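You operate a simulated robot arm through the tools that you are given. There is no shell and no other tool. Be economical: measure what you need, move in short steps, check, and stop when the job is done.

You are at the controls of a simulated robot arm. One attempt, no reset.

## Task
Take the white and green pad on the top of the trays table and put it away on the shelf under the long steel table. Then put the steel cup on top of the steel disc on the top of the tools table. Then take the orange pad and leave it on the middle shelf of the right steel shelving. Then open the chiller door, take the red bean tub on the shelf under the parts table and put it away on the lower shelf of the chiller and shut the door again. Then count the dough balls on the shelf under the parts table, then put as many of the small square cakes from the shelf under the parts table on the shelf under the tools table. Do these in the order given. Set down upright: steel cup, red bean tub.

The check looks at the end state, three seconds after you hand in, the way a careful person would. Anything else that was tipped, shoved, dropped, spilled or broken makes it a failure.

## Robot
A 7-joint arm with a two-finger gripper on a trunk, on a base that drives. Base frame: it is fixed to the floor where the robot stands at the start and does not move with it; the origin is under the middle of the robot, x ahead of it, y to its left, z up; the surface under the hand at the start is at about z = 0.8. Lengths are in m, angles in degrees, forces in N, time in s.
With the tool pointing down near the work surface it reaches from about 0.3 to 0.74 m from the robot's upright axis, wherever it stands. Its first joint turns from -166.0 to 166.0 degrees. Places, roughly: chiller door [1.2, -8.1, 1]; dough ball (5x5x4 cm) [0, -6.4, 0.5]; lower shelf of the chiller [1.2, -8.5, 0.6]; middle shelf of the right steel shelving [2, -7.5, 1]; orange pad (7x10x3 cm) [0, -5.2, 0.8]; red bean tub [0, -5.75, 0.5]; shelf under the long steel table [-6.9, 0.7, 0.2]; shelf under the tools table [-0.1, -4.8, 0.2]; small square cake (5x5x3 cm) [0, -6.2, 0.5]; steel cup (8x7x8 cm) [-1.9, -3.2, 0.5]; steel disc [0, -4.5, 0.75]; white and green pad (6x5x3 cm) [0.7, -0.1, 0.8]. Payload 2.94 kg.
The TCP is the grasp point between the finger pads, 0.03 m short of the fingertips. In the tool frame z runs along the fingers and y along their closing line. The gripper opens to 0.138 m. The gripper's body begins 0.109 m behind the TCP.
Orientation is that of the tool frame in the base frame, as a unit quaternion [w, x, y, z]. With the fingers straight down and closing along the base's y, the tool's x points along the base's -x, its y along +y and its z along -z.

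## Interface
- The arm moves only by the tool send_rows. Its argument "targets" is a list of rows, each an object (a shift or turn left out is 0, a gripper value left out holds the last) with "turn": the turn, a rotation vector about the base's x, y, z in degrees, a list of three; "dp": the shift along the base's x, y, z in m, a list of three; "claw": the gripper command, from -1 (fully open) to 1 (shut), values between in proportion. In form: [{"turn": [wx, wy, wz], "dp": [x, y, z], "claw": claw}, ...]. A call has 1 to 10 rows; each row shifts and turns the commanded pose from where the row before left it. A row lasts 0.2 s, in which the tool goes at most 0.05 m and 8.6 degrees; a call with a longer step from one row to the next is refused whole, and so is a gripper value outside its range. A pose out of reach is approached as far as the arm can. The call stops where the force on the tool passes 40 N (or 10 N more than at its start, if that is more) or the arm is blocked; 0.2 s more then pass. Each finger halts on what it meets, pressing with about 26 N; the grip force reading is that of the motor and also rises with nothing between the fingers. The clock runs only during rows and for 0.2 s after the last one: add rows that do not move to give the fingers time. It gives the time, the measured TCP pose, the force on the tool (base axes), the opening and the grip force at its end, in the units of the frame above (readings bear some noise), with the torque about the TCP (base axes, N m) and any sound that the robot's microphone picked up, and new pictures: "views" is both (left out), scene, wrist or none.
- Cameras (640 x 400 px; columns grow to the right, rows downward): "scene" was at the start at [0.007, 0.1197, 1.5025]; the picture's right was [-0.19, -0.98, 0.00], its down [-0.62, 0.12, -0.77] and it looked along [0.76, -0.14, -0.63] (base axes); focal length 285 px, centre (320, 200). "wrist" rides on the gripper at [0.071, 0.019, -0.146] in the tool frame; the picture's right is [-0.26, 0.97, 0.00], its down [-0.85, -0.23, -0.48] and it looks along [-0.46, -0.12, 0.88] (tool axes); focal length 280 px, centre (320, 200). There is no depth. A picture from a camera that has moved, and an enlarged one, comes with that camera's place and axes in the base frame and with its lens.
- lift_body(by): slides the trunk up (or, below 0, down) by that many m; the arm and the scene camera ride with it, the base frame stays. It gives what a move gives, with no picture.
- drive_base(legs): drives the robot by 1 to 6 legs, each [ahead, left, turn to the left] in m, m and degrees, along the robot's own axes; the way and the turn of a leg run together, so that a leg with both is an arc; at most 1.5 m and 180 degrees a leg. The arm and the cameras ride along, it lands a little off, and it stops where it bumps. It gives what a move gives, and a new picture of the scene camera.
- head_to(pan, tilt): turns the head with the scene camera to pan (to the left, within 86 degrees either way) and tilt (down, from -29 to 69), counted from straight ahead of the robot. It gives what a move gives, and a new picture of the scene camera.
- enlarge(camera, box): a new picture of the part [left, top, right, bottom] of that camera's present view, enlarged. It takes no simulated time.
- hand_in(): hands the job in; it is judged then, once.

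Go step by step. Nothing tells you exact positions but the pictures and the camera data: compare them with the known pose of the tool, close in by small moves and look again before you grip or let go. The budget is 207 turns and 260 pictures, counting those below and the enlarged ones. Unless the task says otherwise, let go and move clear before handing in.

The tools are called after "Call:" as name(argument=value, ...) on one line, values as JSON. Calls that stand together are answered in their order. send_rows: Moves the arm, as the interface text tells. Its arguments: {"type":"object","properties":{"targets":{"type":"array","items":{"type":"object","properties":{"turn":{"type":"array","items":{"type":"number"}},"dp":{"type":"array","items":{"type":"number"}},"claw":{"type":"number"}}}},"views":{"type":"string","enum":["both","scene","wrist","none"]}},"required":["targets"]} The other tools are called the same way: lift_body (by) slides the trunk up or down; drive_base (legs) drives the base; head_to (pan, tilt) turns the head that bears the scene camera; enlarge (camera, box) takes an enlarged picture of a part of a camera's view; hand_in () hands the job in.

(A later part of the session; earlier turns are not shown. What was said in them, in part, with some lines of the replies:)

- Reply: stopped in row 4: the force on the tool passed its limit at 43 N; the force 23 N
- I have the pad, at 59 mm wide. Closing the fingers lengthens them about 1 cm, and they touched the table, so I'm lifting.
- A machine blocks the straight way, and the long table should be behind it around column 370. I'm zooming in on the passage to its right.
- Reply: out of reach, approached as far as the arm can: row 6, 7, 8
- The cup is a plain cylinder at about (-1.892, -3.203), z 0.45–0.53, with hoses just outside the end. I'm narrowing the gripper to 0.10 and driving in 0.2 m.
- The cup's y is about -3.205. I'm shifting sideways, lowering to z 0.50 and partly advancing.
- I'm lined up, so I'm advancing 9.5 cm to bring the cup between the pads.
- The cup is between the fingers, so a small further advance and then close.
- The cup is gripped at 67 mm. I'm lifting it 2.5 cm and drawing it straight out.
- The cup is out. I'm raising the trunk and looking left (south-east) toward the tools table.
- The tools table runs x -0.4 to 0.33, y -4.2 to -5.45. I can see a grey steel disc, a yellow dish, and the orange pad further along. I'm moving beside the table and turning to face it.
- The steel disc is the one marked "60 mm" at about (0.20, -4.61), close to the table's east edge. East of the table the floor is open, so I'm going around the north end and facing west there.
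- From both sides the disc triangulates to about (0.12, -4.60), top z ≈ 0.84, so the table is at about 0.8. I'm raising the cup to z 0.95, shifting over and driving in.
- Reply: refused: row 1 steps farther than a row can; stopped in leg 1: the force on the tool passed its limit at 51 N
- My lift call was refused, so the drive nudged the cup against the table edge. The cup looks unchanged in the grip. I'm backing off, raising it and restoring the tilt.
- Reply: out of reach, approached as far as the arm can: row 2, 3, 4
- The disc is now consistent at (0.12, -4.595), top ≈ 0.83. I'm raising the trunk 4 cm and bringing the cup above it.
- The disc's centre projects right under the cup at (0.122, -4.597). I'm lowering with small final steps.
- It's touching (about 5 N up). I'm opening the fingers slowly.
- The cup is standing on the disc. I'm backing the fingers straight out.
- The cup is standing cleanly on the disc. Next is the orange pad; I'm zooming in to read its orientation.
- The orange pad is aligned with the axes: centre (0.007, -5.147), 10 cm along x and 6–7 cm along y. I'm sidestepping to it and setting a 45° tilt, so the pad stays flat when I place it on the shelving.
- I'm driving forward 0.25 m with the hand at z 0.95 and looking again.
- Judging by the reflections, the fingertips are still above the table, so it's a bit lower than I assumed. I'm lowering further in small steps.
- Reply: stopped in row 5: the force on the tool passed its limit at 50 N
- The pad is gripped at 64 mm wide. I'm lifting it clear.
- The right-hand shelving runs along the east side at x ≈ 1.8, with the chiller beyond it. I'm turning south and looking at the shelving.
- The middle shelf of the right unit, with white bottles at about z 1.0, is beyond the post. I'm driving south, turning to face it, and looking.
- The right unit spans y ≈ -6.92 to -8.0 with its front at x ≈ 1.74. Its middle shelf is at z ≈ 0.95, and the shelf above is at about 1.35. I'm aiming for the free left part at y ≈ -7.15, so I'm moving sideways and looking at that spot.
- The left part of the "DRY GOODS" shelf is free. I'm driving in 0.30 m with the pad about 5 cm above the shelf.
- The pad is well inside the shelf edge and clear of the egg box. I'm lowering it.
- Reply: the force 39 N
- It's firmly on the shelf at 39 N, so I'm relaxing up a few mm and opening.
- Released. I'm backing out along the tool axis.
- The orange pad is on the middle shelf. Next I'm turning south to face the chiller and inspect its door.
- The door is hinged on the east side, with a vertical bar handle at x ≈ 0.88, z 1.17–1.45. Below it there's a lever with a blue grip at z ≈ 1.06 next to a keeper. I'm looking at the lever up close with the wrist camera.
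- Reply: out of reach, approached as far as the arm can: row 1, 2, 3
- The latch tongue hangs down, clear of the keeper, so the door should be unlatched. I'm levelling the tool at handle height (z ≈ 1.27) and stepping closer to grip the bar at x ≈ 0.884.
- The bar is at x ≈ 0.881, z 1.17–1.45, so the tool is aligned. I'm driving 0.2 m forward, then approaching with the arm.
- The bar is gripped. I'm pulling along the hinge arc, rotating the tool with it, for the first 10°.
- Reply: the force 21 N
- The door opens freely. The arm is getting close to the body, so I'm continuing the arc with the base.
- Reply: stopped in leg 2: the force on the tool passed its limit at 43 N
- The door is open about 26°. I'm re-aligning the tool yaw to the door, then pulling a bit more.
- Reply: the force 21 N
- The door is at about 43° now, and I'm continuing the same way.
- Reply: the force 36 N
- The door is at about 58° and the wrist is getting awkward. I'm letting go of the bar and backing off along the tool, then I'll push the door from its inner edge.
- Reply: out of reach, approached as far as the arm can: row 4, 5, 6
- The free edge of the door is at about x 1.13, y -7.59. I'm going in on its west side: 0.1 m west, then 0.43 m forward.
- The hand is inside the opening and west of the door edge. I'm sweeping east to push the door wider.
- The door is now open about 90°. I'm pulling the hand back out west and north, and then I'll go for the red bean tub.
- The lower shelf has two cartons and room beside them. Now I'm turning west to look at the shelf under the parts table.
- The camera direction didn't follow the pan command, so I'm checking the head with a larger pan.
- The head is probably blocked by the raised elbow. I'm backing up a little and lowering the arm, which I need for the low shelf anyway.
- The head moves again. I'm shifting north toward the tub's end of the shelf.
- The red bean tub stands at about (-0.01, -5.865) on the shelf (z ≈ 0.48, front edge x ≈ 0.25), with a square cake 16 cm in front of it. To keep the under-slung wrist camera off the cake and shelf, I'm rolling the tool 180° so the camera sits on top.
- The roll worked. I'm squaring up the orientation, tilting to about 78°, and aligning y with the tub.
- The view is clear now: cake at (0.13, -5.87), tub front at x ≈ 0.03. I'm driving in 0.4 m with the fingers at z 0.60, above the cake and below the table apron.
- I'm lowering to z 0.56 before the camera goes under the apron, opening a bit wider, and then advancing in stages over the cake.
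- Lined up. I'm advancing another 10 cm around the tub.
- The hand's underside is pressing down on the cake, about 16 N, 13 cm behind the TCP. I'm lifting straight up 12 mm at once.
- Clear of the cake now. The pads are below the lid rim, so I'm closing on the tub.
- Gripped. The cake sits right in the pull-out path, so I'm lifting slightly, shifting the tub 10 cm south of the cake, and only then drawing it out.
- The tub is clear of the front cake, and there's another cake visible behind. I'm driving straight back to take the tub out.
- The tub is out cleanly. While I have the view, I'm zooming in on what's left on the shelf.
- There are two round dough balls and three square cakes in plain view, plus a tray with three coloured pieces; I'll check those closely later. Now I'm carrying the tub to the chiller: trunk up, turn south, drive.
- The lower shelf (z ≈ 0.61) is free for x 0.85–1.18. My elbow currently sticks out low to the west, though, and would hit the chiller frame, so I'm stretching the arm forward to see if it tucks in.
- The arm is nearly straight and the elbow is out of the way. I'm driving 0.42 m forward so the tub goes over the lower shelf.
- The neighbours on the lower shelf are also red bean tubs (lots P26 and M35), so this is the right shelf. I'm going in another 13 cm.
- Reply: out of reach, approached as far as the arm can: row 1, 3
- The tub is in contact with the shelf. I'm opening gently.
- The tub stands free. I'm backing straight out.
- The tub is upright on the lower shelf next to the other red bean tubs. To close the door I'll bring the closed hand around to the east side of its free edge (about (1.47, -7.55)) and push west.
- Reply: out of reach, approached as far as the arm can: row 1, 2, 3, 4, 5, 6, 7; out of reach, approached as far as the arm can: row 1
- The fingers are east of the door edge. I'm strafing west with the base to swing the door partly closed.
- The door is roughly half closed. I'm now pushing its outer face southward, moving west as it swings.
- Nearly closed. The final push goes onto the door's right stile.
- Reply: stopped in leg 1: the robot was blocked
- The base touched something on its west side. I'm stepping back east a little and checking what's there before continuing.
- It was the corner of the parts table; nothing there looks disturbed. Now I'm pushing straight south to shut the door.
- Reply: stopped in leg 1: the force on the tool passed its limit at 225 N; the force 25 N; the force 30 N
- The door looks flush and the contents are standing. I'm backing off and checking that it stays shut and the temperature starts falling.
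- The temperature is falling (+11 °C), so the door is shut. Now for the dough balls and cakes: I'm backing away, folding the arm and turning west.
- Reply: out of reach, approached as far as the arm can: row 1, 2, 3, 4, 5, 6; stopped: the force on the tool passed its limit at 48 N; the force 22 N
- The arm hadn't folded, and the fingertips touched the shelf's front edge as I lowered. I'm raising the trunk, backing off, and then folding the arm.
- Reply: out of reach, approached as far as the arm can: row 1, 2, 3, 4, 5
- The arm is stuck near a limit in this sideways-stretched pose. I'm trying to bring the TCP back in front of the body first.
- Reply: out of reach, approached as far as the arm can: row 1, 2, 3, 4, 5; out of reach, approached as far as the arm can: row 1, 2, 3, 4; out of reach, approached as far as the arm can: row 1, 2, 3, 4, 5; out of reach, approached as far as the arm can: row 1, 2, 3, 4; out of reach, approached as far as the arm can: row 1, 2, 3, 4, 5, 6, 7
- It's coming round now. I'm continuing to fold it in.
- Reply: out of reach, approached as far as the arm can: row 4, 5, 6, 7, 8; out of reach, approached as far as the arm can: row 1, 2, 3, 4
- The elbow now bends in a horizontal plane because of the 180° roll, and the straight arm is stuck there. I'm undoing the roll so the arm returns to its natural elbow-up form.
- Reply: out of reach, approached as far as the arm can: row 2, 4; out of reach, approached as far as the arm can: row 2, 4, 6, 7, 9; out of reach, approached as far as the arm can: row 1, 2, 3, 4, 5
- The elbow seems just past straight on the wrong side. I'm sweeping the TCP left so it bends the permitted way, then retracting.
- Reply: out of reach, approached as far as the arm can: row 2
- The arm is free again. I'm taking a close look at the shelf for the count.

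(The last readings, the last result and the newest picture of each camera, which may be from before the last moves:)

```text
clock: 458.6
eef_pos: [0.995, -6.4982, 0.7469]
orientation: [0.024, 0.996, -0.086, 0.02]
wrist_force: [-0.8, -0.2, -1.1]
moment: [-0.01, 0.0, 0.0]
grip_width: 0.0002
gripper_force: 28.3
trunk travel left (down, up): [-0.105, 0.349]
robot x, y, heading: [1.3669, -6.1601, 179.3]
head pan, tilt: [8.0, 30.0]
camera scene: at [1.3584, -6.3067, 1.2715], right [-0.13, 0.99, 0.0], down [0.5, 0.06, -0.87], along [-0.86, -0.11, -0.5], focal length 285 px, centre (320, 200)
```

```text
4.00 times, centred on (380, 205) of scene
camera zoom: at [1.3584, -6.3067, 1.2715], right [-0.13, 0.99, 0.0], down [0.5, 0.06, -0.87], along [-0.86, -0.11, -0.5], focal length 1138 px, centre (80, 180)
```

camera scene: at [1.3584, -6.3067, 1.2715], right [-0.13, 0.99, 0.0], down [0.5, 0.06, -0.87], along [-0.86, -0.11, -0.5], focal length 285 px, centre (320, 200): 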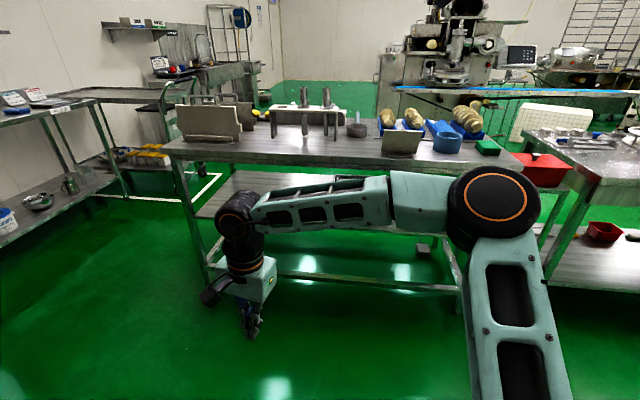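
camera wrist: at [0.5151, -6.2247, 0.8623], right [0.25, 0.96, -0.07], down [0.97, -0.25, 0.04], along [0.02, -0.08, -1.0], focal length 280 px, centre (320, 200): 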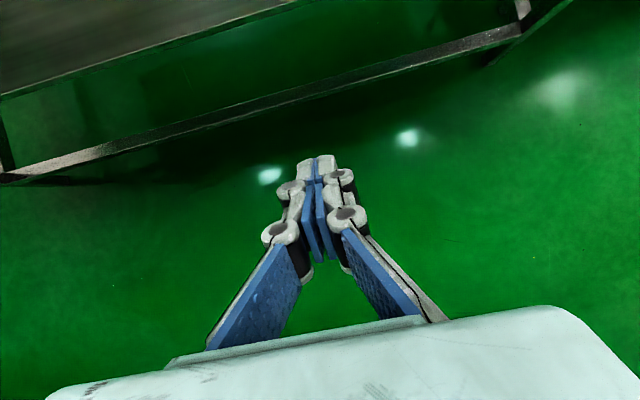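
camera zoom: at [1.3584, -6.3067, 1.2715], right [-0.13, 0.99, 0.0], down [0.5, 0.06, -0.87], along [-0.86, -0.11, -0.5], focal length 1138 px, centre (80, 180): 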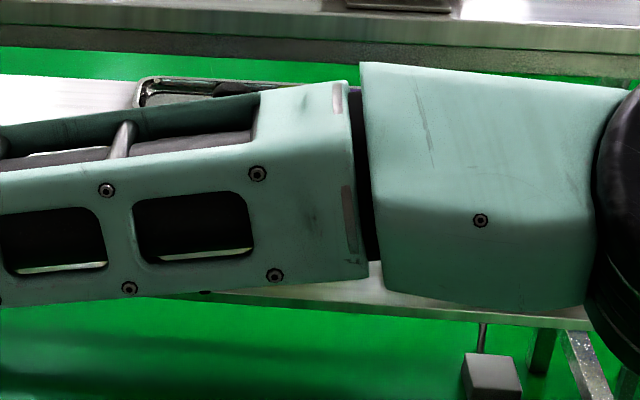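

The arm blocks the view. I'll set the tool tilted and rolled again, with the camera on top, and use the wrist camera to count.

Call:
send_rows(targets=[{"turn": [0, 7.5, 0], "dp": [-0.02, 0.015, 0]}, {"turn": [0, 7.5, 0], "dp": [-0.02, 0.015, 0]}, {"turn": [0, 7.5, 0], "dp": [-0.02, 0.015, 0]}, {"turn": [0, 7.5, 0], "dp": [-0.02, 0.015, 0]}, {"turn": [0, 7.5, 0], "dp": [-0.02, 0.015, 0]}, {"turn": [0, 7.5, 0], "dp": [-0.02, 0.015, 0]}, {"turn": [0, 7.5, 0], "dp": [-0.02, 0.015, 0]}, {"turn": [0, 7.5, 0], "dp": [-0.02, 0.015, 0]}, {}], views="none")

Call:
send_rows(targets=[{"turn": [-7.36, 0, -4.25]}, {"turn": [-7.36, 0, -4.25]}, {"turn": [-7.36, 0, -4.25]}, {"turn": [-7.36, 0, -4.25]}, {"turn": [-7.36, 0, -4.25]}, {"turn": [-7.36, 0, -4.25]}, {"turn": [-7.36, 0, -4.25]}, {"turn": [-7.36, 0, -4.25]}, {"turn": [-7.36, 0, -4.25]}, {"turn": [-7.36, 0, -4.25]}], views="scene")

```text
clock: 460.6
eef_pos: [0.8328, -6.3796, 0.7469]
orientation: [0.065, 0.872, -0.062, -0.481]
wrist_force: [-0.1, 1.1, -0.1]
moment: [0.01, 0.0, -0.01]
grip_width: 0.0001
gripper_force: 28.0
trunk travel left (down, up): [-0.105, 0.349]
robot x, y, heading: [1.3663, -6.1597, 179.4]
head pan, tilt: [8.0, 30.0]
```

```text
clock: 462.8
eef_pos: [0.8345, -6.3773, 0.7481]
orientation: [-0.396, -0.584, 0.622, 0.34]
wrist_force: [0.2, -0.7, 0.0]
moment: [0.02, 0.0, -0.06]
grip_width: 0.0
gripper_force: 28.2
trunk travel left (down, up): [-0.105, 0.349]
robot x, y, heading: [1.3662, -6.1591, 179.7]
head pan, tilt: [8.0, 30.0]
camera scene: at [1.3584, -6.3067, 1.2715], right [-0.13, 0.99, 0.0], down [0.5, 0.06, -0.87], along [-0.86, -0.11, -0.5], focal length 285 px, centre (320, 200)
```

scene: 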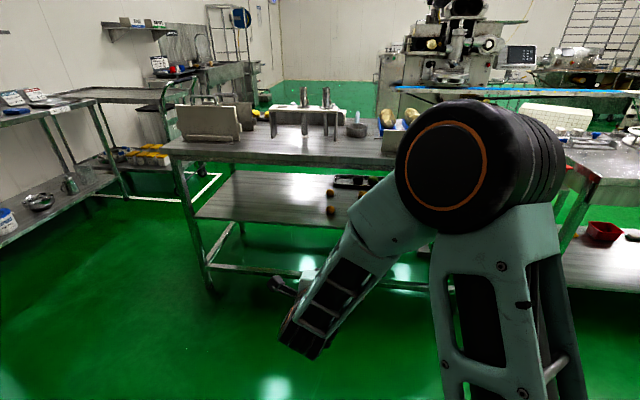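

Call:
send_rows(targets=[{"turn": [-7.36, 0, -4.25]}, {"turn": [-7.36, 0, -4.25]}, {"turn": [-7.36, 0, -4.25]}, {"turn": [-7.36, 0, -4.25]}, {"turn": [-7.36, 0, -4.25]}, {"turn": [-7.36, 0, -4.25]}, {"turn": [-7.36, 0, -4.25]}, {"turn": [-7.36, 0, -4.25]}, {"turn": [-7.36, 0, -4.25]}, {"turn": [-7.36, 0, -4.25]}], views="both")

```text
clock: 465.0
eef_pos: [0.8336, -6.3775, 0.7491]
orientation: [-0.519, 0.011, 0.855, 0.02]
wrist_force: [-0.7, -0.7, -0.4]
moment: [0.01, 0.03, 0.01]
grip_width: 0.0001
gripper_force: 28.5
trunk travel left (down, up): [-0.105, 0.349]
robot x, y, heading: [1.3666, -6.1602, 179.2]
head pan, tilt: [8.0, 30.0]
camera scene: at [1.3584, -6.3067, 1.2715], right [-0.13, 0.99, 0.0], down [0.5, 0.06, -0.87], along [-0.86, -0.11, -0.5], focal length 285 px, centre (320, 200)
camera wrist: at [0.932, -6.3654, 0.8775], right [0.16, 0.96, -0.21], down [0.8, -0.25, -0.54], along [-0.57, -0.08, -0.82], focal length 280 px, centre (320, 200)
```

scene: 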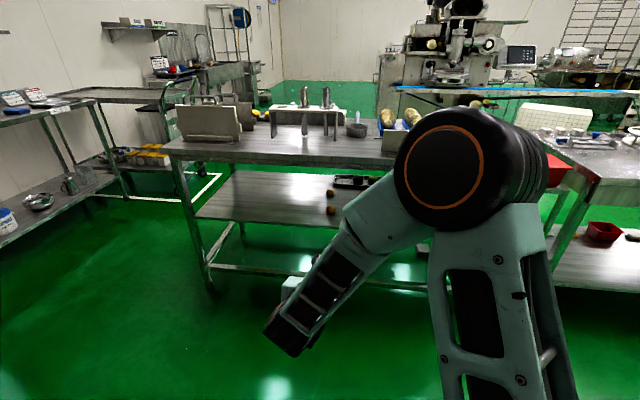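
wrist: 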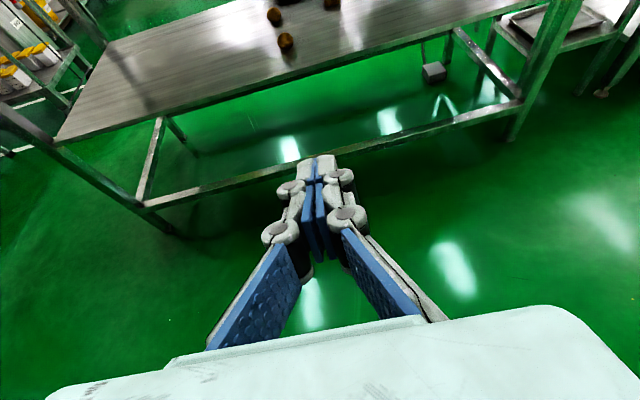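

The tool is rolled and the elbow has a good bend. I'm tilting to 77°, lowering, and looking at the shelf from the front.

Call:
send_rows(targets=[{"turn": [0, 0, 2.9], "dp": [-0.02, 0.02, 0]}, {"turn": [0, 7.5, 0], "dp": [-0.02, 0.02, 0]}, {"turn": [0, 7.5, 0], "dp": [-0.02, 0.02, 0]}, {"dp": [-0.03, 0.02, 0]}, {"dp": [-0.03, 0.02, 0]}, {}], views="none")

Call:
lift_body(by=-0.06)

Call:
drive_base(legs=[[0.22, 0, 0.5]])

Call:
send_rows(targets=[{}], views="wrist")

```text
clock: 466.4
eef_pos: [0.7129, -6.2781, 0.7458]
orientation: [-0.627, -0.011, 0.779, 0.009]
wrist_force: [0.2, 0.4, -0.4]
moment: [0.0, 0.0, 0.02]
grip_width: 0.0001
gripper_force: 27.7
trunk travel left (down, up): [-0.105, 0.349]
robot x, y, heading: [1.3649, -6.1601, 179.6]
head pan, tilt: [8.0, 30.0]
```

```text
clock: 467.4
eef_pos: [0.713, -6.2771, 0.6861]
orientation: [-0.626, -0.011, 0.78, 0.009]
wrist_force: [-0.2, 0.2, -0.3]
moment: [-0.04, 0.02, 0.0]
grip_width: 0.0
gripper_force: 28.5
trunk travel left (down, up): [-0.045, 0.409]
robot x, y, heading: [1.3664, -6.1617, 179.4]
head pan, tilt: [8.0, 30.0]
```

```text
clock: 469.1
eef_pos: [0.4963, -6.2804, 0.6862]
orientation: [-0.627, -0.012, 0.779, 0.008]
wrist_force: [-0.3, 0.0, -0.2]
moment: [-0.01, 0.03, 0.01]
grip_width: 0.0
gripper_force: 28.2
trunk travel left (down, up): [-0.045, 0.409]
robot x, y, heading: [1.1497, -6.1614, 179.6]
head pan, tilt: [8.0, 30.0]
camera scene: at [1.1411, -6.3049, 1.2115], right [-0.13, 0.99, 0.0], down [0.5, 0.07, -0.87], along [-0.86, -0.12, -0.5], focal length 285 px, centre (320, 200)
```

scene: 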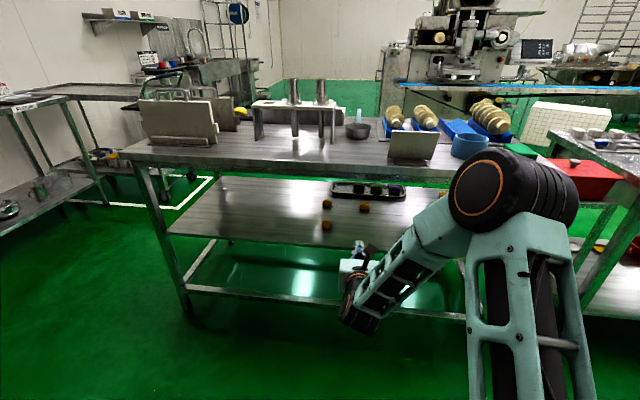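

```text
clock: 469.5
eef_pos: [0.4948, -6.2799, 0.684]
orientation: [-0.626, -0.012, 0.78, 0.008]
wrist_force: [-0.2, -0.3, -0.2]
moment: [0.02, 0.0, 0.01]
grip_width: 0.0002
gripper_force: 27.8
trunk travel left (down, up): [-0.045, 0.409]
robot x, y, heading: [1.147, -6.1557, 180.1]
head pan, tilt: [8.0, 30.0]
camera wrist: at [0.6236, -6.2621, 0.7865], right [0.05, 0.97, -0.23], down [0.65, -0.2, -0.73], along [-0.76, -0.12, -0.64], focal length 280 px, centre (320, 200)
```

wrist: 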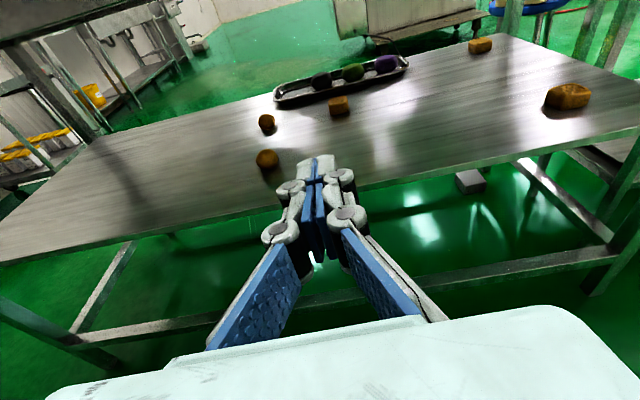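

Call:
enlarge(camera="wrist", box=[240, 30, 620, 190])

Call:
enlarge(camera="wrist", box=[250, 40, 430, 180])

```text
1.68 times, centred on (430, 110) of wrist
camera zoom: at [0.6236, -6.2621, 0.7865], right [0.05, 0.97, -0.23], down [0.65, -0.2, -0.73], along [-0.76, -0.12, -0.64], focal length 472 px, centre (135, 352)
```

zoom: 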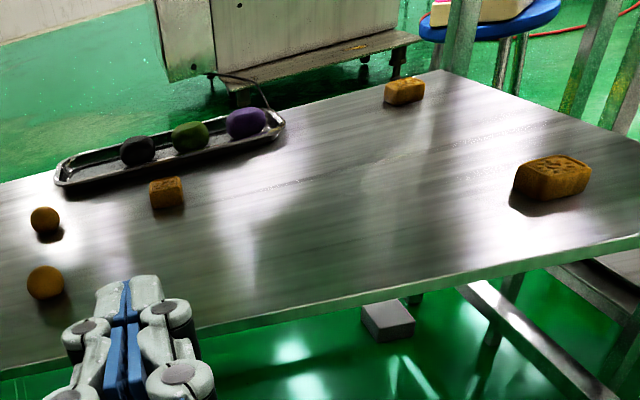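

```text
2.86 times, centred on (340, 110) of wrist
camera zoom: at [0.6236, -6.2621, 0.7865], right [0.05, 0.97, -0.23], down [0.65, -0.2, -0.73], along [-0.76, -0.12, -0.64], focal length 801 px, centre (263, 457)
```

zoom: 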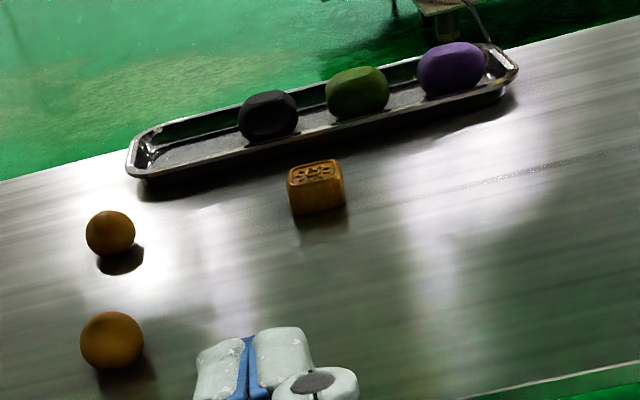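

Counting on the shelf: two round dough balls, three square cakes, and a tray of three larger coloured pieces that match neither size. So two cakes have to move. Pictures are running low, so I'm being sparing: first the cake at about (-0.065, -6.252). I'm setting tilt 70°, y, and height.

Call:
lift_body(by=-0.045)

Call:
send_rows(targets=[{"turn": [0, -3.5, 0], "dp": [0, 0.014, -0.03], "claw": -0.5}, {"turn": [0, -3.5, 0], "dp": [0, 0.014, -0.03], "claw": -0.5}, {"dp": [0, 0, -0.03]}, {"dp": [0, 0, -0.024]}, {}], views="none")

```text
clock: 470.4
eef_pos: [0.4958, -6.2798, 0.64]
orientation: [-0.627, -0.013, 0.779, 0.007]
wrist_force: [0.2, 0.5, 0.7]
moment: [0.01, 0.02, 0.01]
grip_width: 0.0001
gripper_force: 29.0
trunk travel left (down, up): [0.0, 0.454]
robot x, y, heading: [1.1487, -6.1587, 179.6]
head pan, tilt: [8.0, 30.0]
```

```text
clock: 471.6
eef_pos: [0.4937, -6.2518, 0.5274]
orientation: [-0.577, -0.013, 0.816, 0.006]
wrist_force: [-0.2, 0.2, 1.3]
moment: [-0.01, 0.0, 0.01]
grip_width: 0.1034
gripper_force: 0.1
trunk travel left (down, up): [0.0, 0.454]
robot x, y, heading: [1.1474, -6.1584, 179.6]
head pan, tilt: [8.0, 30.0]
```

Call:
drive_base(legs=[[0.42, 0, 0]])

Call:
send_rows(targets=[{"dp": [-0.02, 0, 0]}, {}], views="wrist")

```text
clock: 474.1
eef_pos: [0.0803, -6.2483, 0.5283]
orientation: [-0.577, -0.013, 0.816, 0.007]
wrist_force: [0.1, -0.1, 0.0]
moment: [0.01, 0.02, -0.01]
grip_width: 0.1036
gripper_force: 0.1
trunk travel left (down, up): [0.0, 0.454]
robot x, y, heading: [0.7319, -6.1537, 179.5]
head pan, tilt: [8.0, 30.0]
camera scene: at [0.7271, -6.3023, 1.1669], right [-0.13, 0.99, 0.0], down [0.5, 0.07, -0.87], along [-0.86, -0.11, -0.5], focal length 285 px, centre (320, 200)
```

scene: 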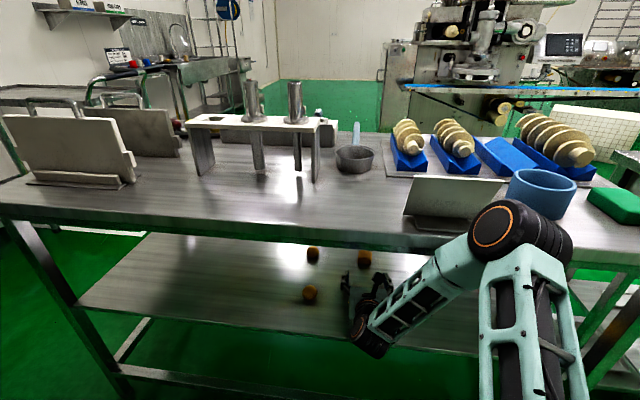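

```text
clock: 474.8
eef_pos: [0.0597, -6.2492, 0.5273]
orientation: [-0.577, -0.012, 0.816, 0.007]
wrist_force: [-0.2, -0.5, 0.8]
moment: [-0.04, -0.03, 0.03]
grip_width: 0.1035
gripper_force: 0.1
trunk travel left (down, up): [0.0, 0.454]
robot x, y, heading: [0.7332, -6.1562, 179.7]
head pan, tilt: [8.0, 30.0]
camera wrist: at [0.1746, -6.2311, 0.6425], right [0.08, 0.97, -0.22], down [0.73, -0.2, -0.65], along [-0.68, -0.11, -0.73], focal length 280 px, centre (320, 200)
```

wrist: 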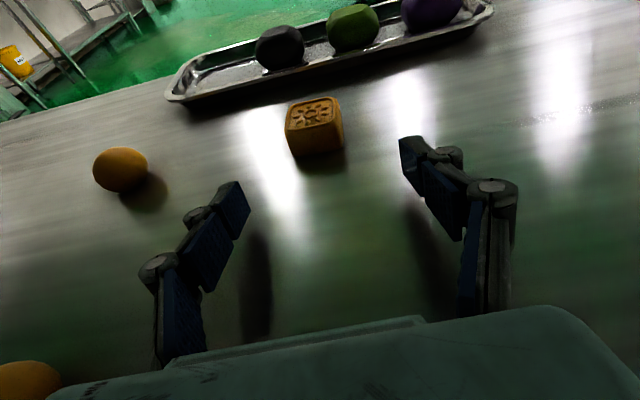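

The cake is at (-0.06, -6.251), centred between the fingers. I'm advancing and lowering to z 0.512.

Call:
send_rows(targets=[{"dp": [-0.03, -0.001, -0.003]}, {"dp": [-0.03, -0.001, -0.003]}, {"dp": [-0.025, 0, -0.004]}, {"dp": [-0.023, 0, -0.005]}, {}], views="none")

```text
clock: 476.1
eef_pos: [-0.026, -6.2616, 0.5285]
orientation: [-0.583, -0.021, 0.812, 0.001]
wrist_force: [-0.2, 0.8, 1.2]
moment: [-0.02, -0.01, -0.01]
grip_width: 0.1034
gripper_force: 0.0
trunk travel left (down, up): [0.0, 0.454]
robot x, y, heading: [0.7432, -6.1534, 179.7]
head pan, tilt: [8.0, 30.0]
stopped in row 5: the arm was blocked; the commanded pose is now the measured one
```

The arm is blocked, probably the elbow near the table edge. I'm backing off 3 cm and looking.

Call:
send_rows(targets=[{"dp": [0.03, 0.008, 0]}, {}], views="scene")

```text
clock: 476.9
eef_pos: [-0.0105, -6.2515, 0.5186]
orientation: [-0.582, -0.017, 0.813, 0.0]
wrist_force: [3.4, -0.9, 8.4]
moment: [-0.48, 0.11, 0.17]
grip_width: 0.1064
gripper_force: 2.3
trunk travel left (down, up): [0.0, 0.454]
robot x, y, heading: [0.741, -6.1556, 179.7]
head pan, tilt: [8.0, 30.0]
stopped in row 2: the force on the tool passed its limit at 41 N (the readings are from after the stop); the commanded pose is now the measured one
camera scene: at [0.733, -6.3023, 1.1664], right [-0.13, 0.99, 0.0], down [0.49, 0.07, -0.87], along [-0.86, -0.12, -0.5], focal length 285 px, centre (320, 200)
```

scene: 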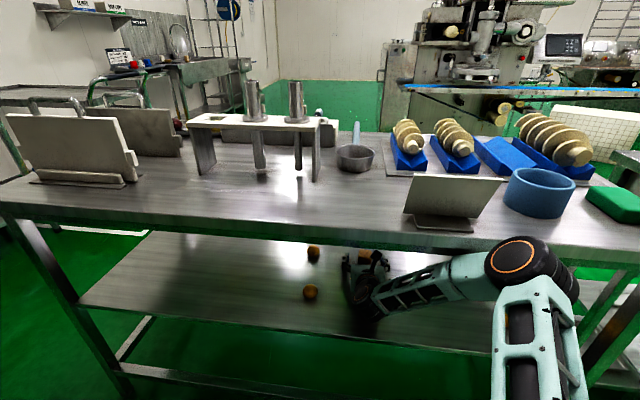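

The elbow is resting against the table edge. I'm moving back, then I'll reach with a straighter arm from farther away, as I did in the chiller.

Call:
send_rows(targets=[{"dp": [0.03, 0, 0.008]}, {"dp": [0.04, 0, 0]}, {}], views="none")

Call:
drive_base(legs=[[-0.15, 0, 0]])

Call:
send_rows(targets=[{"dp": [-0.035, 0, 0]}, {"dp": [-0.035, 0, 0]}, {"dp": [-0.035, 0, 0]}, {}], views="none")

```text
clock: 477.7
eef_pos: [0.0589, -6.2485, 0.5239]
orientation: [-0.581, -0.016, 0.814, 0.001]
wrist_force: [-1.2, -1.2, 0.9]
moment: [0.03, -0.01, -0.04]
grip_width: 0.1035
gripper_force: 0.0
trunk travel left (down, up): [0.0, 0.454]
robot x, y, heading: [0.7399, -6.1556, 179.6]
head pan, tilt: [8.0, 30.0]
```

```text
clock: 479.1
eef_pos: [0.2085, -6.2467, 0.5232]
orientation: [-0.58, -0.015, 0.814, 0.002]
wrist_force: [1.0, 0.5, 0.3]
moment: [-0.02, 0.0, -0.02]
grip_width: 0.1035
gripper_force: 0.0
trunk travel left (down, up): [0.0, 0.454]
robot x, y, heading: [0.8842, -6.1564, 179.4]
head pan, tilt: [8.0, 30.0]
camera scene: at [0.8805, -6.3037, 1.1669], right [-0.13, 0.99, 0.0], down [0.5, 0.06, -0.87], along [-0.86, -0.11, -0.5], focal length 285 px, centre (320, 200)
```

scene: 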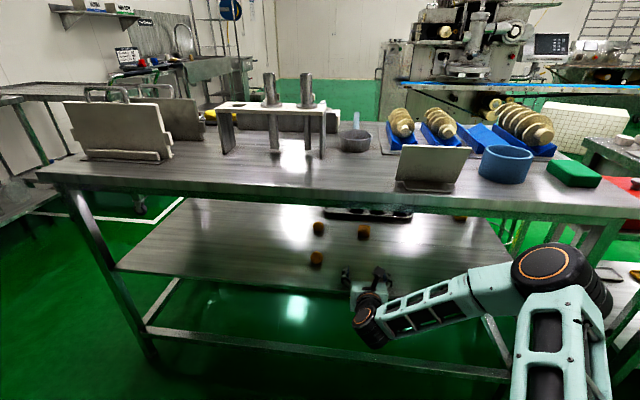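

```text
clock: 480.1
eef_pos: [0.1021, -6.2479, 0.5236]
orientation: [-0.581, -0.015, 0.814, 0.002]
wrist_force: [0.4, 1.4, -0.1]
moment: [0.01, -0.03, 0.0]
grip_width: 0.1036
gripper_force: 0.0
trunk travel left (down, up): [0.0, 0.454]
robot x, y, heading: [0.8865, -6.1561, 179.6]
head pan, tilt: [8.0, 30.0]
```

Call:
send_rows(targets=[{"dp": [-0.035, 0, -0.002]}, {"dp": [-0.035, 0, -0.002]}, {"dp": [-0.03, 0, -0.002]}, {}], views="none")

```text
clock: 481.1
eef_pos: [0.0017, -6.2477, 0.5184]
orientation: [-0.581, -0.015, 0.814, 0.001]
wrist_force: [0.1, 0.0, 3.1]
moment: [-0.23, 0.07, -0.04]
grip_width: 0.1048
gripper_force: 0.9
trunk travel left (down, up): [0.0, 0.454]
robot x, y, heading: [0.8914, -6.1563, 179.5]
head pan, tilt: [8.0, 30.0]
```

A fingertip is grazing the shelf, so the shelf is at about 0.495 and the cake centre at about x -0.038. I'm raising a few mm, advancing 2.5 cm and closing.

Call:
send_rows(targets=[{"dp": [0, 0, 0.007]}, {"dp": [-0.025, -0.002, 0]}, {}, {"claw": 0.1}, {"claw": 1}, {"claw": 1}, {"claw": 1}], views="wrist")

```text
clock: 482.7
eef_pos: [-0.0222, -6.2503, 0.5266]
orientation: [-0.581, -0.015, 0.813, 0.001]
wrist_force: [-1.0, 0.2, 2.2]
moment: [-0.04, 0.01, -0.01]
grip_width: 0.046
gripper_force: 25.7
trunk travel left (down, up): [0.0, 0.454]
robot x, y, heading: [0.8908, -6.1578, 179.3]
head pan, tilt: [8.0, 30.0]
camera wrist: at [0.0931, -6.2309, 0.6399], right [0.06, 0.97, -0.23], down [0.73, -0.2, -0.65], along [-0.68, -0.13, -0.72], focal length 280 px, centre (320, 200)
```

wrist: 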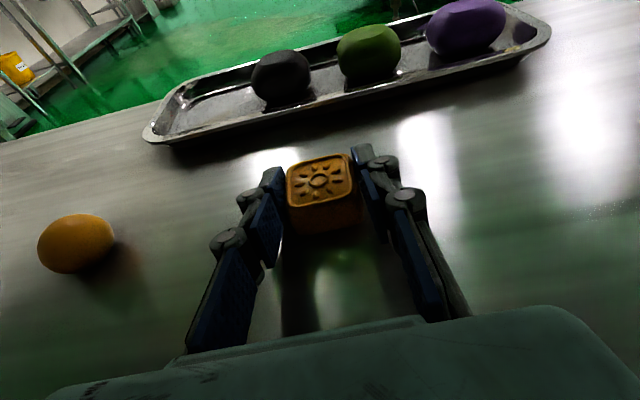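

The cake is held at 46 mm. I'm lifting slightly and retracting with the arm, no pictures needed.

Call:
send_rows(targets=[{"dp": [0, 0, 0.01], "claw": 1}, {"dp": [0.02, 0, 0.008]}, {"dp": [0.035, 0, 0]}, {"dp": [0.035, 0, 0]}, {"dp": [0.035, 0, 0]}, {"dp": [0.035, 0, 0]}, {"dp": [0.035, 0, 0]}, {}], views="none")

```text
clock: 484.5
eef_pos: [0.1733, -6.2496, 0.5441]
orientation: [-0.581, -0.014, 0.814, 0.002]
wrist_force: [-0.8, -0.5, -0.2]
moment: [-0.02, 0.02, 0.01]
grip_width: 0.0457
gripper_force: 26.0
trunk travel left (down, up): [0.0, 0.454]
robot x, y, heading: [0.8858, -6.1557, 179.2]
head pan, tilt: [8.0, 30.0]
```

Call:
drive_base(legs=[[-0.35, 0, 0], [0, -1.33, 0.6]])

Call:
send_rows(targets=[{"dp": [0, 0, -0.045]}, {"dp": [0, 0, -0.045]}, {"dp": [0, 0, -0.045]}, {"dp": [0, 0, -0.045]}, {"dp": [0, 0, -0.045]}, {"dp": [0, 0, -0.02]}, {}], views="none")

```text
clock: 498.2
eef_pos: [0.5348, -4.9353, 0.5438]
orientation: [-0.58, -0.018, 0.814, -0.001]
wrist_force: [0.2, 0.1, -1.1]
moment: [0.02, -0.02, -0.02]
grip_width: 0.0458
gripper_force: 25.8
trunk travel left (down, up): [0.0, 0.454]
robot x, y, heading: [1.2494, -4.8366, 179.7]
head pan, tilt: [8.0, 30.0]
camera scene: at [1.2434, -4.9834, 1.1669], right [-0.14, 0.99, 0.0], down [0.5, 0.07, -0.87], along [-0.86, -0.12, -0.5], focal length 285 px, centre (320, 200)
```

scene: 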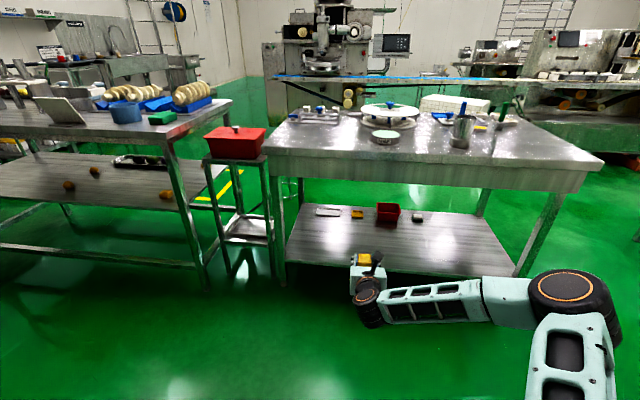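

```text
clock: 499.8
eef_pos: [0.5361, -4.9341, 0.2981]
orientation: [-0.58, -0.017, 0.814, 0.0]
wrist_force: [-0.1, 0.0, 0.2]
moment: [0.0, 0.0, -0.02]
grip_width: 0.0459
gripper_force: 26.1
trunk travel left (down, up): [0.0, 0.454]
robot x, y, heading: [1.2515, -4.8336, 180.0]
head pan, tilt: [8.0, 30.0]
```

The low reach works. The tools shelf's east half is empty, with its edge at x ≈ 0.22 and z ≈ 0.22. I'm raising slightly, driving in, then extending the arm.

Call:
send_rows(targets=[{"dp": [0, 0, 0.025]}, {}], views="none")

Call:
drive_base(legs=[[0.26, 0, 0]])

Call:
send_rows(targets=[{"dp": [-0.035, 0, 0]}, {"dp": [-0.035, 0, 0]}, {"dp": [-0.035, 0, 0]}, {"dp": [-0.035, 0, 0]}, {"dp": [-0.035, 0, 0]}, {"dp": [-0.02, 0, 0]}, {}], views="wrist")

```text
clock: 500.4
eef_pos: [0.5378, -4.9331, 0.3239]
orientation: [-0.58, -0.016, 0.814, 0.0]
wrist_force: [0.7, 0.7, -0.6]
moment: [0.0, -0.03, 0.01]
grip_width: 0.0458
gripper_force: 25.9
trunk travel left (down, up): [0.0, 0.454]
robot x, y, heading: [1.2494, -4.8352, 179.8]
head pan, tilt: [8.0, 30.0]
```

```text
clock: 502.2
eef_pos: [0.2813, -4.9282, 0.323]
orientation: [-0.58, -0.016, 0.814, 0.001]
wrist_force: [-0.9, -0.1, -0.1]
moment: [0.01, -0.04, -0.02]
grip_width: 0.0458
gripper_force: 26.7
trunk travel left (down, up): [0.0, 0.454]
robot x, y, heading: [0.997, -4.8346, 179.4]
head pan, tilt: [8.0, 30.0]
camera scene: at [0.9872, -4.9815, 1.1669], right [-0.13, 0.99, 0.0], down [0.5, 0.06, -0.87], along [-0.86, -0.11, -0.5], focal length 285 px, centre (320, 200)
```

scene: 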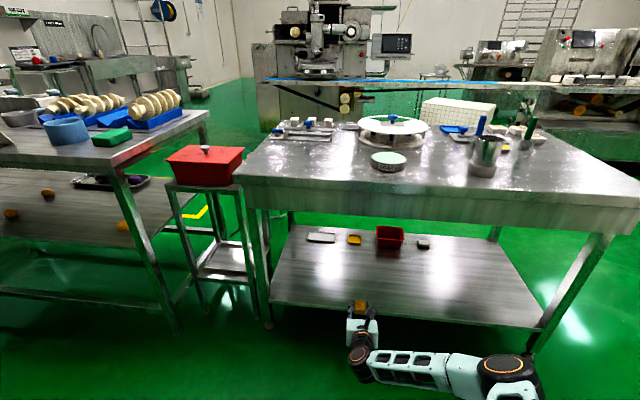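

```text
clock: 503.8
eef_pos: [0.1014, -4.921, 0.3263]
orientation: [-0.58, -0.016, 0.814, 0.0]
wrist_force: [-0.3, 0.0, -0.9]
moment: [0.02, -0.03, -0.02]
grip_width: 0.0457
gripper_force: 26.1
out of reach, approached as far as the arm can: row 6
trunk travel left (down, up): [0.0, 0.454]
robot x, y, heading: [0.9985, -4.8338, 179.4]
head pan, tilt: [8.0, 30.0]
camera wrist: at [0.2158, -4.9024, 0.44], right [0.06, 0.97, -0.23], down [0.73, -0.2, -0.65], along [-0.68, -0.13, -0.72], focal length 280 px, centre (320, 200)
```

wrist: 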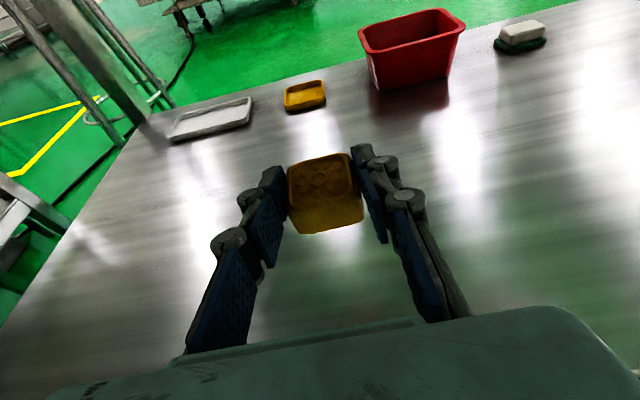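

I'm over the empty shelf area but at full reach. I'm retracting 3.5 cm and lowering gradually until contact.

Call:
send_rows(targets=[{"dp": [0.025, 0, 0]}, {"dp": [0.015, 0, -0.01]}, {"dp": [0, 0, -0.012]}, {"dp": [0, 0, -0.012]}, {"dp": [0, 0, -0.01]}, {}], views="none")

```text
clock: 505.2
eef_pos: [0.1399, -4.9217, 0.2808]
orientation: [-0.58, -0.015, 0.814, 0.002]
wrist_force: [0.0, -0.1, 0.2]
moment: [0.01, -0.03, 0.01]
grip_width: 0.046
gripper_force: 26.4
trunk travel left (down, up): [0.0, 0.454]
robot x, y, heading: [0.9976, -4.8335, 179.2]
head pan, tilt: [8.0, 30.0]
```

Call:
send_rows(targets=[{"dp": [0, 0, -0.012]}, {"dp": [0, 0, -0.012]}, {"dp": [0, 0, -0.008]}, {"dp": [0, 0, -0.005]}, {}], views="none")

```text
clock: 506.4
eef_pos: [0.1468, -4.9171, 0.2607]
orientation: [-0.571, -0.016, 0.821, 0.004]
wrist_force: [0.5, -0.3, -0.4]
moment: [0.01, -0.04, -0.03]
grip_width: 0.0461
gripper_force: 26.0
out of reach, approached as far as the arm can: row 1, 2, 3, 4
trunk travel left (down, up): [0.0, 0.454]
robot x, y, heading: [0.996, -4.8351, 179.3]
head pan, tilt: [8.0, 30.0]
```

I'm at the reach limit low down, so I'm driving 10 cm closer and lowering again.

Call:
drive_base(legs=[[0.1, 0, 0]])

Call:
send_rows(targets=[{"dp": [0.03, 0, 0]}, {"dp": [0.03, 0, -0.005]}, {"dp": [0, 0, -0.008]}, {"dp": [0, 0, -0.006]}, {"dp": [0, 0, -0.005]}, {}], views="none")

```text
clock: 507.6
eef_pos: [0.0481, -4.9179, 0.262]
orientation: [-0.571, -0.015, 0.821, 0.005]
wrist_force: [-0.2, 0.7, -0.5]
moment: [-0.04, -0.02, -0.02]
grip_width: 0.0461
gripper_force: 25.7
trunk travel left (down, up): [0.0, 0.454]
robot x, y, heading: [0.8924, -4.8344, 179.6]
head pan, tilt: [8.0, 30.0]
camera scene: at [0.8883, -4.9806, 1.1669], right [-0.13, 0.99, 0.0], down [0.5, 0.07, -0.87], along [-0.86, -0.11, -0.5], focal length 285 px, centre (320, 200)
```

scene: 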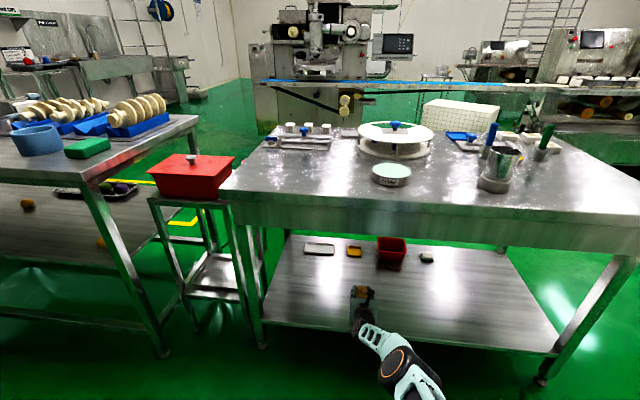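

```text
clock: 509.0
eef_pos: [0.1081, -4.9175, 0.2379]
orientation: [-0.571, -0.016, 0.821, 0.005]
wrist_force: [0.2, 0.2, 0.1]
moment: [-0.02, 0.0, 0.0]
grip_width: 0.0459
gripper_force: 25.9
trunk travel left (down, up): [0.0, 0.454]
robot x, y, heading: [0.8994, -4.8308, 179.3]
head pan, tilt: [8.0, 30.0]
```

Call:
send_rows(targets=[{"dp": [0, 0, -0.005]}, {"dp": [0, 0, -0.005]}, {"dp": [0, 0, -0.005]}, {"dp": [0, 0, -0.005]}, {}], views="none")

```text
clock: 510.2
eef_pos: [0.1058, -4.9173, 0.2233]
orientation: [-0.575, -0.015, 0.818, 0.006]
wrist_force: [-7.5, -4.6, 20.2]
moment: [-0.33, 0.55, 0.07]
grip_width: 0.0466
gripper_force: 25.8
trunk travel left (down, up): [0.0, 0.454]
robot x, y, heading: [0.8937, -4.8334, 179.5]
head pan, tilt: [8.0, 30.0]
```

Contact at 20 N. I'm relaxing 4 mm, opening, and withdrawing.

Call:
send_rows(targets=[{"dp": [0, 0, 0.004]}, {"claw": 0.2}, {"claw": -0.2}, {"claw": -0.4}, {"dp": [0.02, 0, 0.004], "claw": -0.4}, {"dp": [0.03, 0, 0.004]}, {"dp": [0.03, 0, 0.01]}, {}], views="wrist")

```text
clock: 512.0
eef_pos: [0.1886, -4.9173, 0.2403]
orientation: [-0.571, -0.015, 0.821, 0.005]
wrist_force: [-0.1, -0.5, 0.2]
moment: [-0.03, 0.01, 0.02]
grip_width: 0.0966
gripper_force: 0.0
trunk travel left (down, up): [0.0, 0.454]
robot x, y, heading: [0.8965, -4.8331, 179.8]
head pan, tilt: [8.0, 30.0]
camera wrist: at [0.3008, -4.8999, 0.3575], right [0.07, 0.97, -0.22], down [0.75, -0.2, -0.64], along [-0.66, -0.12, -0.74], focal length 280 px, centre (320, 200)
```

wrist: 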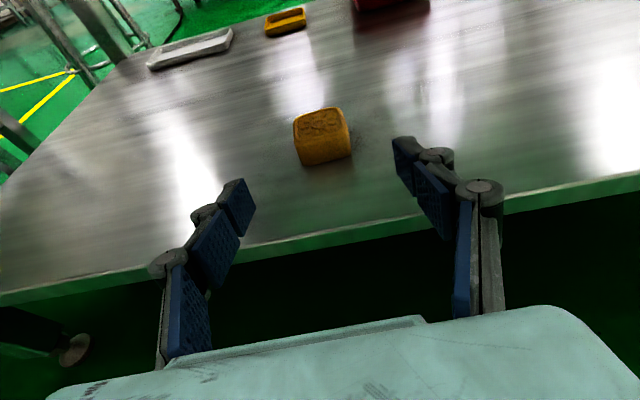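

The first cake is in place. I'm going back for the front cake at about (0.158, -5.87): retreat, shift south, then raise the hand.

Call:
drive_base(legs=[[-0.28, 0, 0], [0, 0.953, 0]])

Call:
send_rows(targets=[{"dp": [0, 0, 0.045]}, {"dp": [0, 0, 0.045]}, {"dp": [0, 0, 0.045]}, {"dp": [0, 0, 0.045]}, {"dp": [0, 0, 0.045]}, {"dp": [0, 0, 0.045]}, {"dp": [0, 0, 0.035]}, {}], views="none")

```text
clock: 522.1
eef_pos: [0.4718, -5.8715, 0.2407]
orientation: [-0.571, -0.021, 0.821, 0.001]
wrist_force: [-0.1, -0.2, -0.1]
moment: [-0.03, 0.01, -0.01]
grip_width: 0.0965
gripper_force: 0.1
trunk travel left (down, up): [0.0, 0.454]
robot x, y, heading: [1.1749, -5.7781, -179.7]
head pan, tilt: [8.0, 30.0]
camera scene: at [1.1729, -5.9248, 1.1669], right [-0.14, 0.99, 0.0], down [0.49, 0.07, -0.87], along [-0.86, -0.12, -0.5], focal length 285 px, centre (320, 200)
```

scene: 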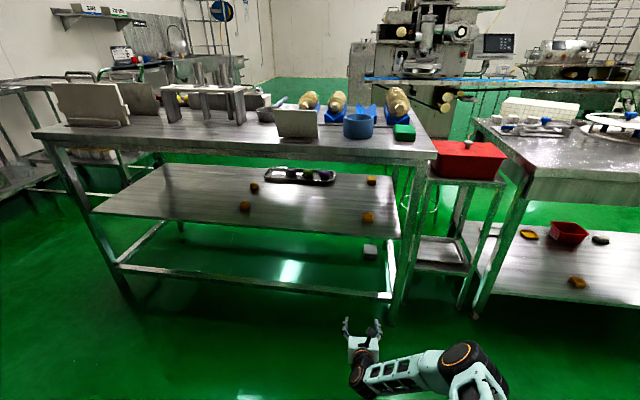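

```text
clock: 523.9
eef_pos: [0.4713, -5.8704, 0.5442]
orientation: [-0.571, -0.021, 0.821, 0.002]
wrist_force: [-0.1, 0.1, -0.2]
moment: [0.01, -0.03, -0.02]
grip_width: 0.0968
gripper_force: 0.1
trunk travel left (down, up): [0.0, 0.454]
robot x, y, heading: [1.1747, -5.7802, -180.1]
head pan, tilt: [8.0, 30.0]
```

Call:
drive_base(legs=[[0.15, 0, 0]])

Call:
send_rows(targets=[{"dp": [-0.03, 0.002, -0.005]}, {"dp": [-0.03, 0, -0.005]}, {}], views="wrist")

```text
clock: 525.3
eef_pos: [0.3219, -5.8702, 0.5435]
orientation: [-0.571, -0.021, 0.82, 0.001]
wrist_force: [0.3, -0.6, 0.7]
moment: [-0.03, -0.02, -0.02]
grip_width: 0.0966
gripper_force: 0.0
trunk travel left (down, up): [0.0, 0.454]
robot x, y, heading: [1.0252, -5.7773, -179.9]
head pan, tilt: [8.0, 30.0]
camera scene: at [1.0243, -5.9252, 1.1669], right [-0.14, 0.99, 0.0], down [0.49, 0.07, -0.87], along [-0.86, -0.12, -0.5], focal length 285 px, centre (320, 200)
```

scene: 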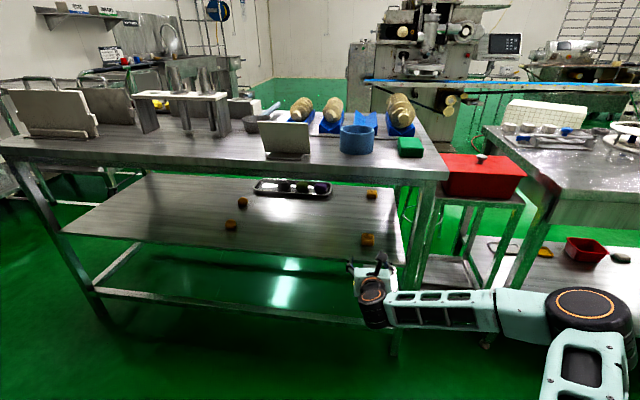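

```text
clock: 526.1
eef_pos: [0.2629, -5.8672, 0.5346]
orientation: [-0.571, -0.021, 0.821, 0.001]
wrist_force: [0.7, 0.4, -0.8]
moment: [-0.01, -0.02, 0.03]
grip_width: 0.0967
gripper_force: 0.0
trunk travel left (down, up): [0.0, 0.454]
robot x, y, heading: [1.0328, -5.7811, -179.9]
head pan, tilt: [8.0, 30.0]
camera wrist: at [0.3754, -5.8473, 0.6513], right [0.06, 0.97, -0.22], down [0.75, -0.19, -0.64], along [-0.66, -0.13, -0.74], focal length 280 px, centre (320, 200)
```

wrist: 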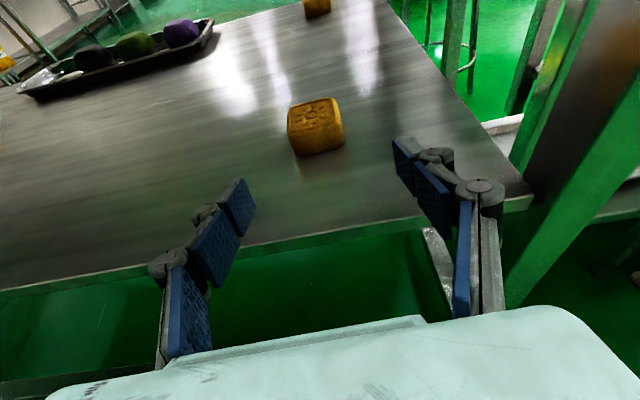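

The cake is at (0.162, -5.872). I'm advancing around it and closing.

Call:
send_rows(targets=[{"dp": [-0.03, -0.003, -0.003]}, {"dp": [-0.03, -0.002, -0.003]}, {"dp": [-0.025, 0, -0.002]}, {}, {"claw": 0.1}, {"claw": 1}, {"claw": 1}, {"claw": 1}], views="none")

```text
clock: 527.9
eef_pos: [0.1778, -5.873, 0.5251]
orientation: [-0.571, -0.02, 0.821, 0.002]
wrist_force: [0.1, -0.4, 0.5]
moment: [-0.04, -0.01, 0.01]
grip_width: 0.0461
gripper_force: 25.8
trunk travel left (down, up): [0.0, 0.454]
robot x, y, heading: [1.0308, -5.7788, -180.0]
head pan, tilt: [8.0, 30.0]
```

The second cake is gripped at 46 mm. I'm lifting, retracting, and lowering the hand in front of the table.

Call:
send_rows(targets=[{"dp": [0, 0, 0.01], "claw": 1}, {"dp": [0.03, 0, 0.008]}, {"dp": [0.04, 0, 0]}, {"dp": [0.04, 0, 0]}, {"dp": [0.045, 0, 0]}, {}], views="none")

Call:
send_rows(targets=[{"dp": [0, 0, -0.045]}, {"dp": [0, 0, -0.045]}, {"dp": [0, 0, -0.045]}, {"dp": [0, 0, -0.045]}, {"dp": [0, 0, -0.045]}, {"dp": [0, 0, -0.03]}, {}], views="none")

```text
clock: 529.3
eef_pos: [0.3314, -5.8702, 0.5429]
orientation: [-0.571, -0.02, 0.821, 0.002]
wrist_force: [-1.3, -0.6, -0.5]
moment: [-0.03, 0.02, -0.01]
grip_width: 0.0459
gripper_force: 25.6
trunk travel left (down, up): [0.0, 0.454]
robot x, y, heading: [1.0313, -5.7762, -179.7]
head pan, tilt: [8.0, 30.0]
```

```text
clock: 530.9
eef_pos: [0.334, -5.874, 0.2899]
orientation: [-0.571, -0.02, 0.821, 0.002]
wrist_force: [0.1, 0.5, -0.5]
moment: [-0.03, 0.01, -0.01]
grip_width: 0.046
gripper_force: 25.9
trunk travel left (down, up): [0.0, 0.454]
robot x, y, heading: [1.03, -5.776, -180.2]
head pan, tilt: [8.0, 30.0]
```

Call:
drive_base(legs=[[-0.15, 0, 0], [0, -0.803, 0], [0.27, 0, 0]])

Call:
send_rows(targets=[{"dp": [-0.035, 0, 0]}, {"dp": [-0.035, 0, -0.008]}, {"dp": [-0.03, 0, -0.01]}, {"dp": [0, 0, -0.012]}, {"dp": [0, 0, -0.012]}, {"dp": [0, 0, -0.008]}, {}], views="none")

```text
clock: 540.9
eef_pos: [0.213, -5.0699, 0.2888]
orientation: [-0.571, -0.023, 0.821, -0.001]
wrist_force: [0.5, -0.4, -0.9]
moment: [0.01, -0.04, 0.0]
grip_width: 0.046
gripper_force: 25.8
trunk travel left (down, up): [0.0, 0.454]
robot x, y, heading: [0.9085, -4.9691, -179.6]
head pan, tilt: [8.0, 30.0]
camera scene: at [0.9043, -5.1186, 1.1669], right [-0.15, 0.99, 0.0], down [0.49, 0.07, -0.87], along [-0.86, -0.13, -0.5], focal length 285 px, centre (320, 200)
```

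scene: 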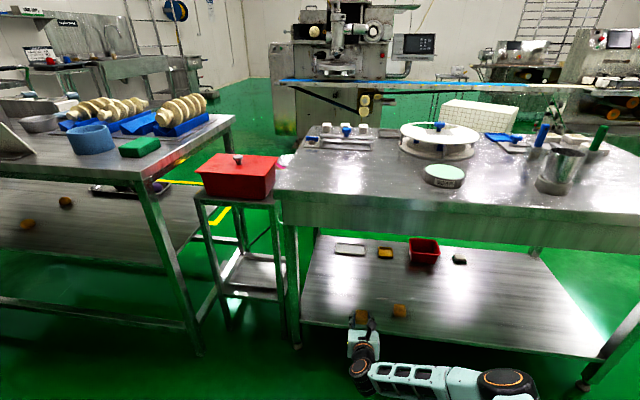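

```text
clock: 542.5
eef_pos: [0.1136, -5.071, 0.2391]
orientation: [-0.571, -0.023, 0.821, -0.001]
wrist_force: [0.5, 0.1, -0.4]
moment: [0.0, -0.02, 0.0]
grip_width: 0.0458
gripper_force: 25.8
trunk travel left (down, up): [0.0, 0.454]
robot x, y, heading: [0.9069, -4.9737, -179.5]
head pan, tilt: [8.0, 30.0]
```

Call:
send_rows(targets=[{"dp": [0, 0, -0.005]}, {"dp": [0, 0, -0.005]}, {"dp": [0, 0, -0.004]}, {}], views="none")

```text
clock: 543.5
eef_pos: [0.1132, -5.0708, 0.2253]
orientation: [-0.57, -0.023, 0.821, 0.0]
wrist_force: [0.7, -0.3, 0.9]
moment: [-0.04, 0.0, -0.04]
grip_width: 0.0459
gripper_force: 25.7
trunk travel left (down, up): [0.0, 0.454]
robot x, y, heading: [0.9099, -4.9733, -179.4]
head pan, tilt: [8.0, 30.0]
```

Call:
send_rows(targets=[{"dp": [0, 0, -0.003]}, {"dp": [0, 0, -0.002]}, {}], views="none")

```text
clock: 544.3
eef_pos: [0.1118, -5.0701, 0.2242]
orientation: [-0.574, -0.023, 0.819, -0.001]
wrist_force: [1.9, -2.9, 16.0]
moment: [-0.43, 0.04, 0.04]
grip_width: 0.046
gripper_force: 26.0
trunk travel left (down, up): [0.0, 0.454]
robot x, y, heading: [0.9088, -4.972, -179.5]
head pan, tilt: [8.0, 30.0]
```

Contact at 16 N. I'm relaxing, opening, withdrawing, and verifying with one picture.

Call:
send_rows(targets=[{"dp": [0, 0, 0.003]}, {"claw": 0.2}, {"claw": -0.2}, {"claw": -0.3}, {"dp": [0.02, 0, 0.004], "claw": -0.3}, {"dp": [0.03, 0, 0.004]}, {"dp": [0.03, 0, 0.01]}, {"dp": [0.03, 0, 0.01]}, {}], views="wrist")

```text
clock: 546.3
eef_pos: [0.2238, -5.0685, 0.2518]
orientation: [-0.571, -0.023, 0.82, 0.0]
wrist_force: [-0.2, 0.4, -0.1]
moment: [-0.02, 0.0, -0.03]
grip_width: 0.0898
gripper_force: 0.0
trunk travel left (down, up): [0.0, 0.454]
robot x, y, heading: [0.9097, -4.9718, -179.7]
head pan, tilt: [8.0, 30.0]
camera wrist: at [0.3359, -5.0492, 0.3685], right [0.05, 0.97, -0.22], down [0.75, -0.19, -0.64], along [-0.66, -0.13, -0.74], focal length 280 px, centre (320, 200)
```

wrist: 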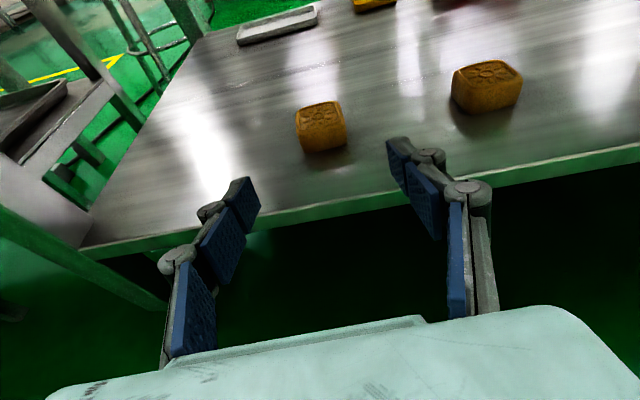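

Both cakes are standing on the tools-table shelf. I'm moving the hand fully clear.

Call:
send_rows(targets=[{"dp": [0.03, 0, 0.01]}, {"dp": [0.03, 0, 0.01]}, {"dp": [0.03, 0, 0.01]}, {}], views="none")

```text
clock: 547.3
eef_pos: [0.3161, -5.0696, 0.2811]
orientation: [-0.572, -0.023, 0.82, 0.0]
wrist_force: [1.4, -0.5, -0.3]
moment: [0.03, -0.03, -0.01]
grip_width: 0.0895
gripper_force: 0.1
trunk travel left (down, up): [0.0, 0.454]
robot x, y, heading: [0.9118, -4.9732, -179.5]
head pan, tilt: [8.0, 30.0]
```

The hand is empty and clear of the shelf, so I'm handing in.

Call:
hand_in()

```text
The job is handed in.
```

I did all five jobs in the order given and handed in; the hand-in returned no verdict:

- **White and green pad:** on the shelf under the long steel table.
- **Steel cup:** upright on the steel disc marked "60 mm".
- **Orange pad:** on the middle shelf of the right steel shelving.
- **Red bean tub:** upright on the lower chiller shelf, and the door is shut.
- **Cakes:** I counted two dough balls, so two square cakes are on the shelf under the tools table. The count leaves out the three larger coloured pieces on the tray, because they don't match the dough-ball size.

There were a few unplanned contacts: the cup touched the tools table edge, the hand pressed on one cake, the base bumped the parts table, and the arm touched that table's edge and shelf. The door also took a hard final push (225 N). In the pictures nothing looked moved, tipped or damaged.
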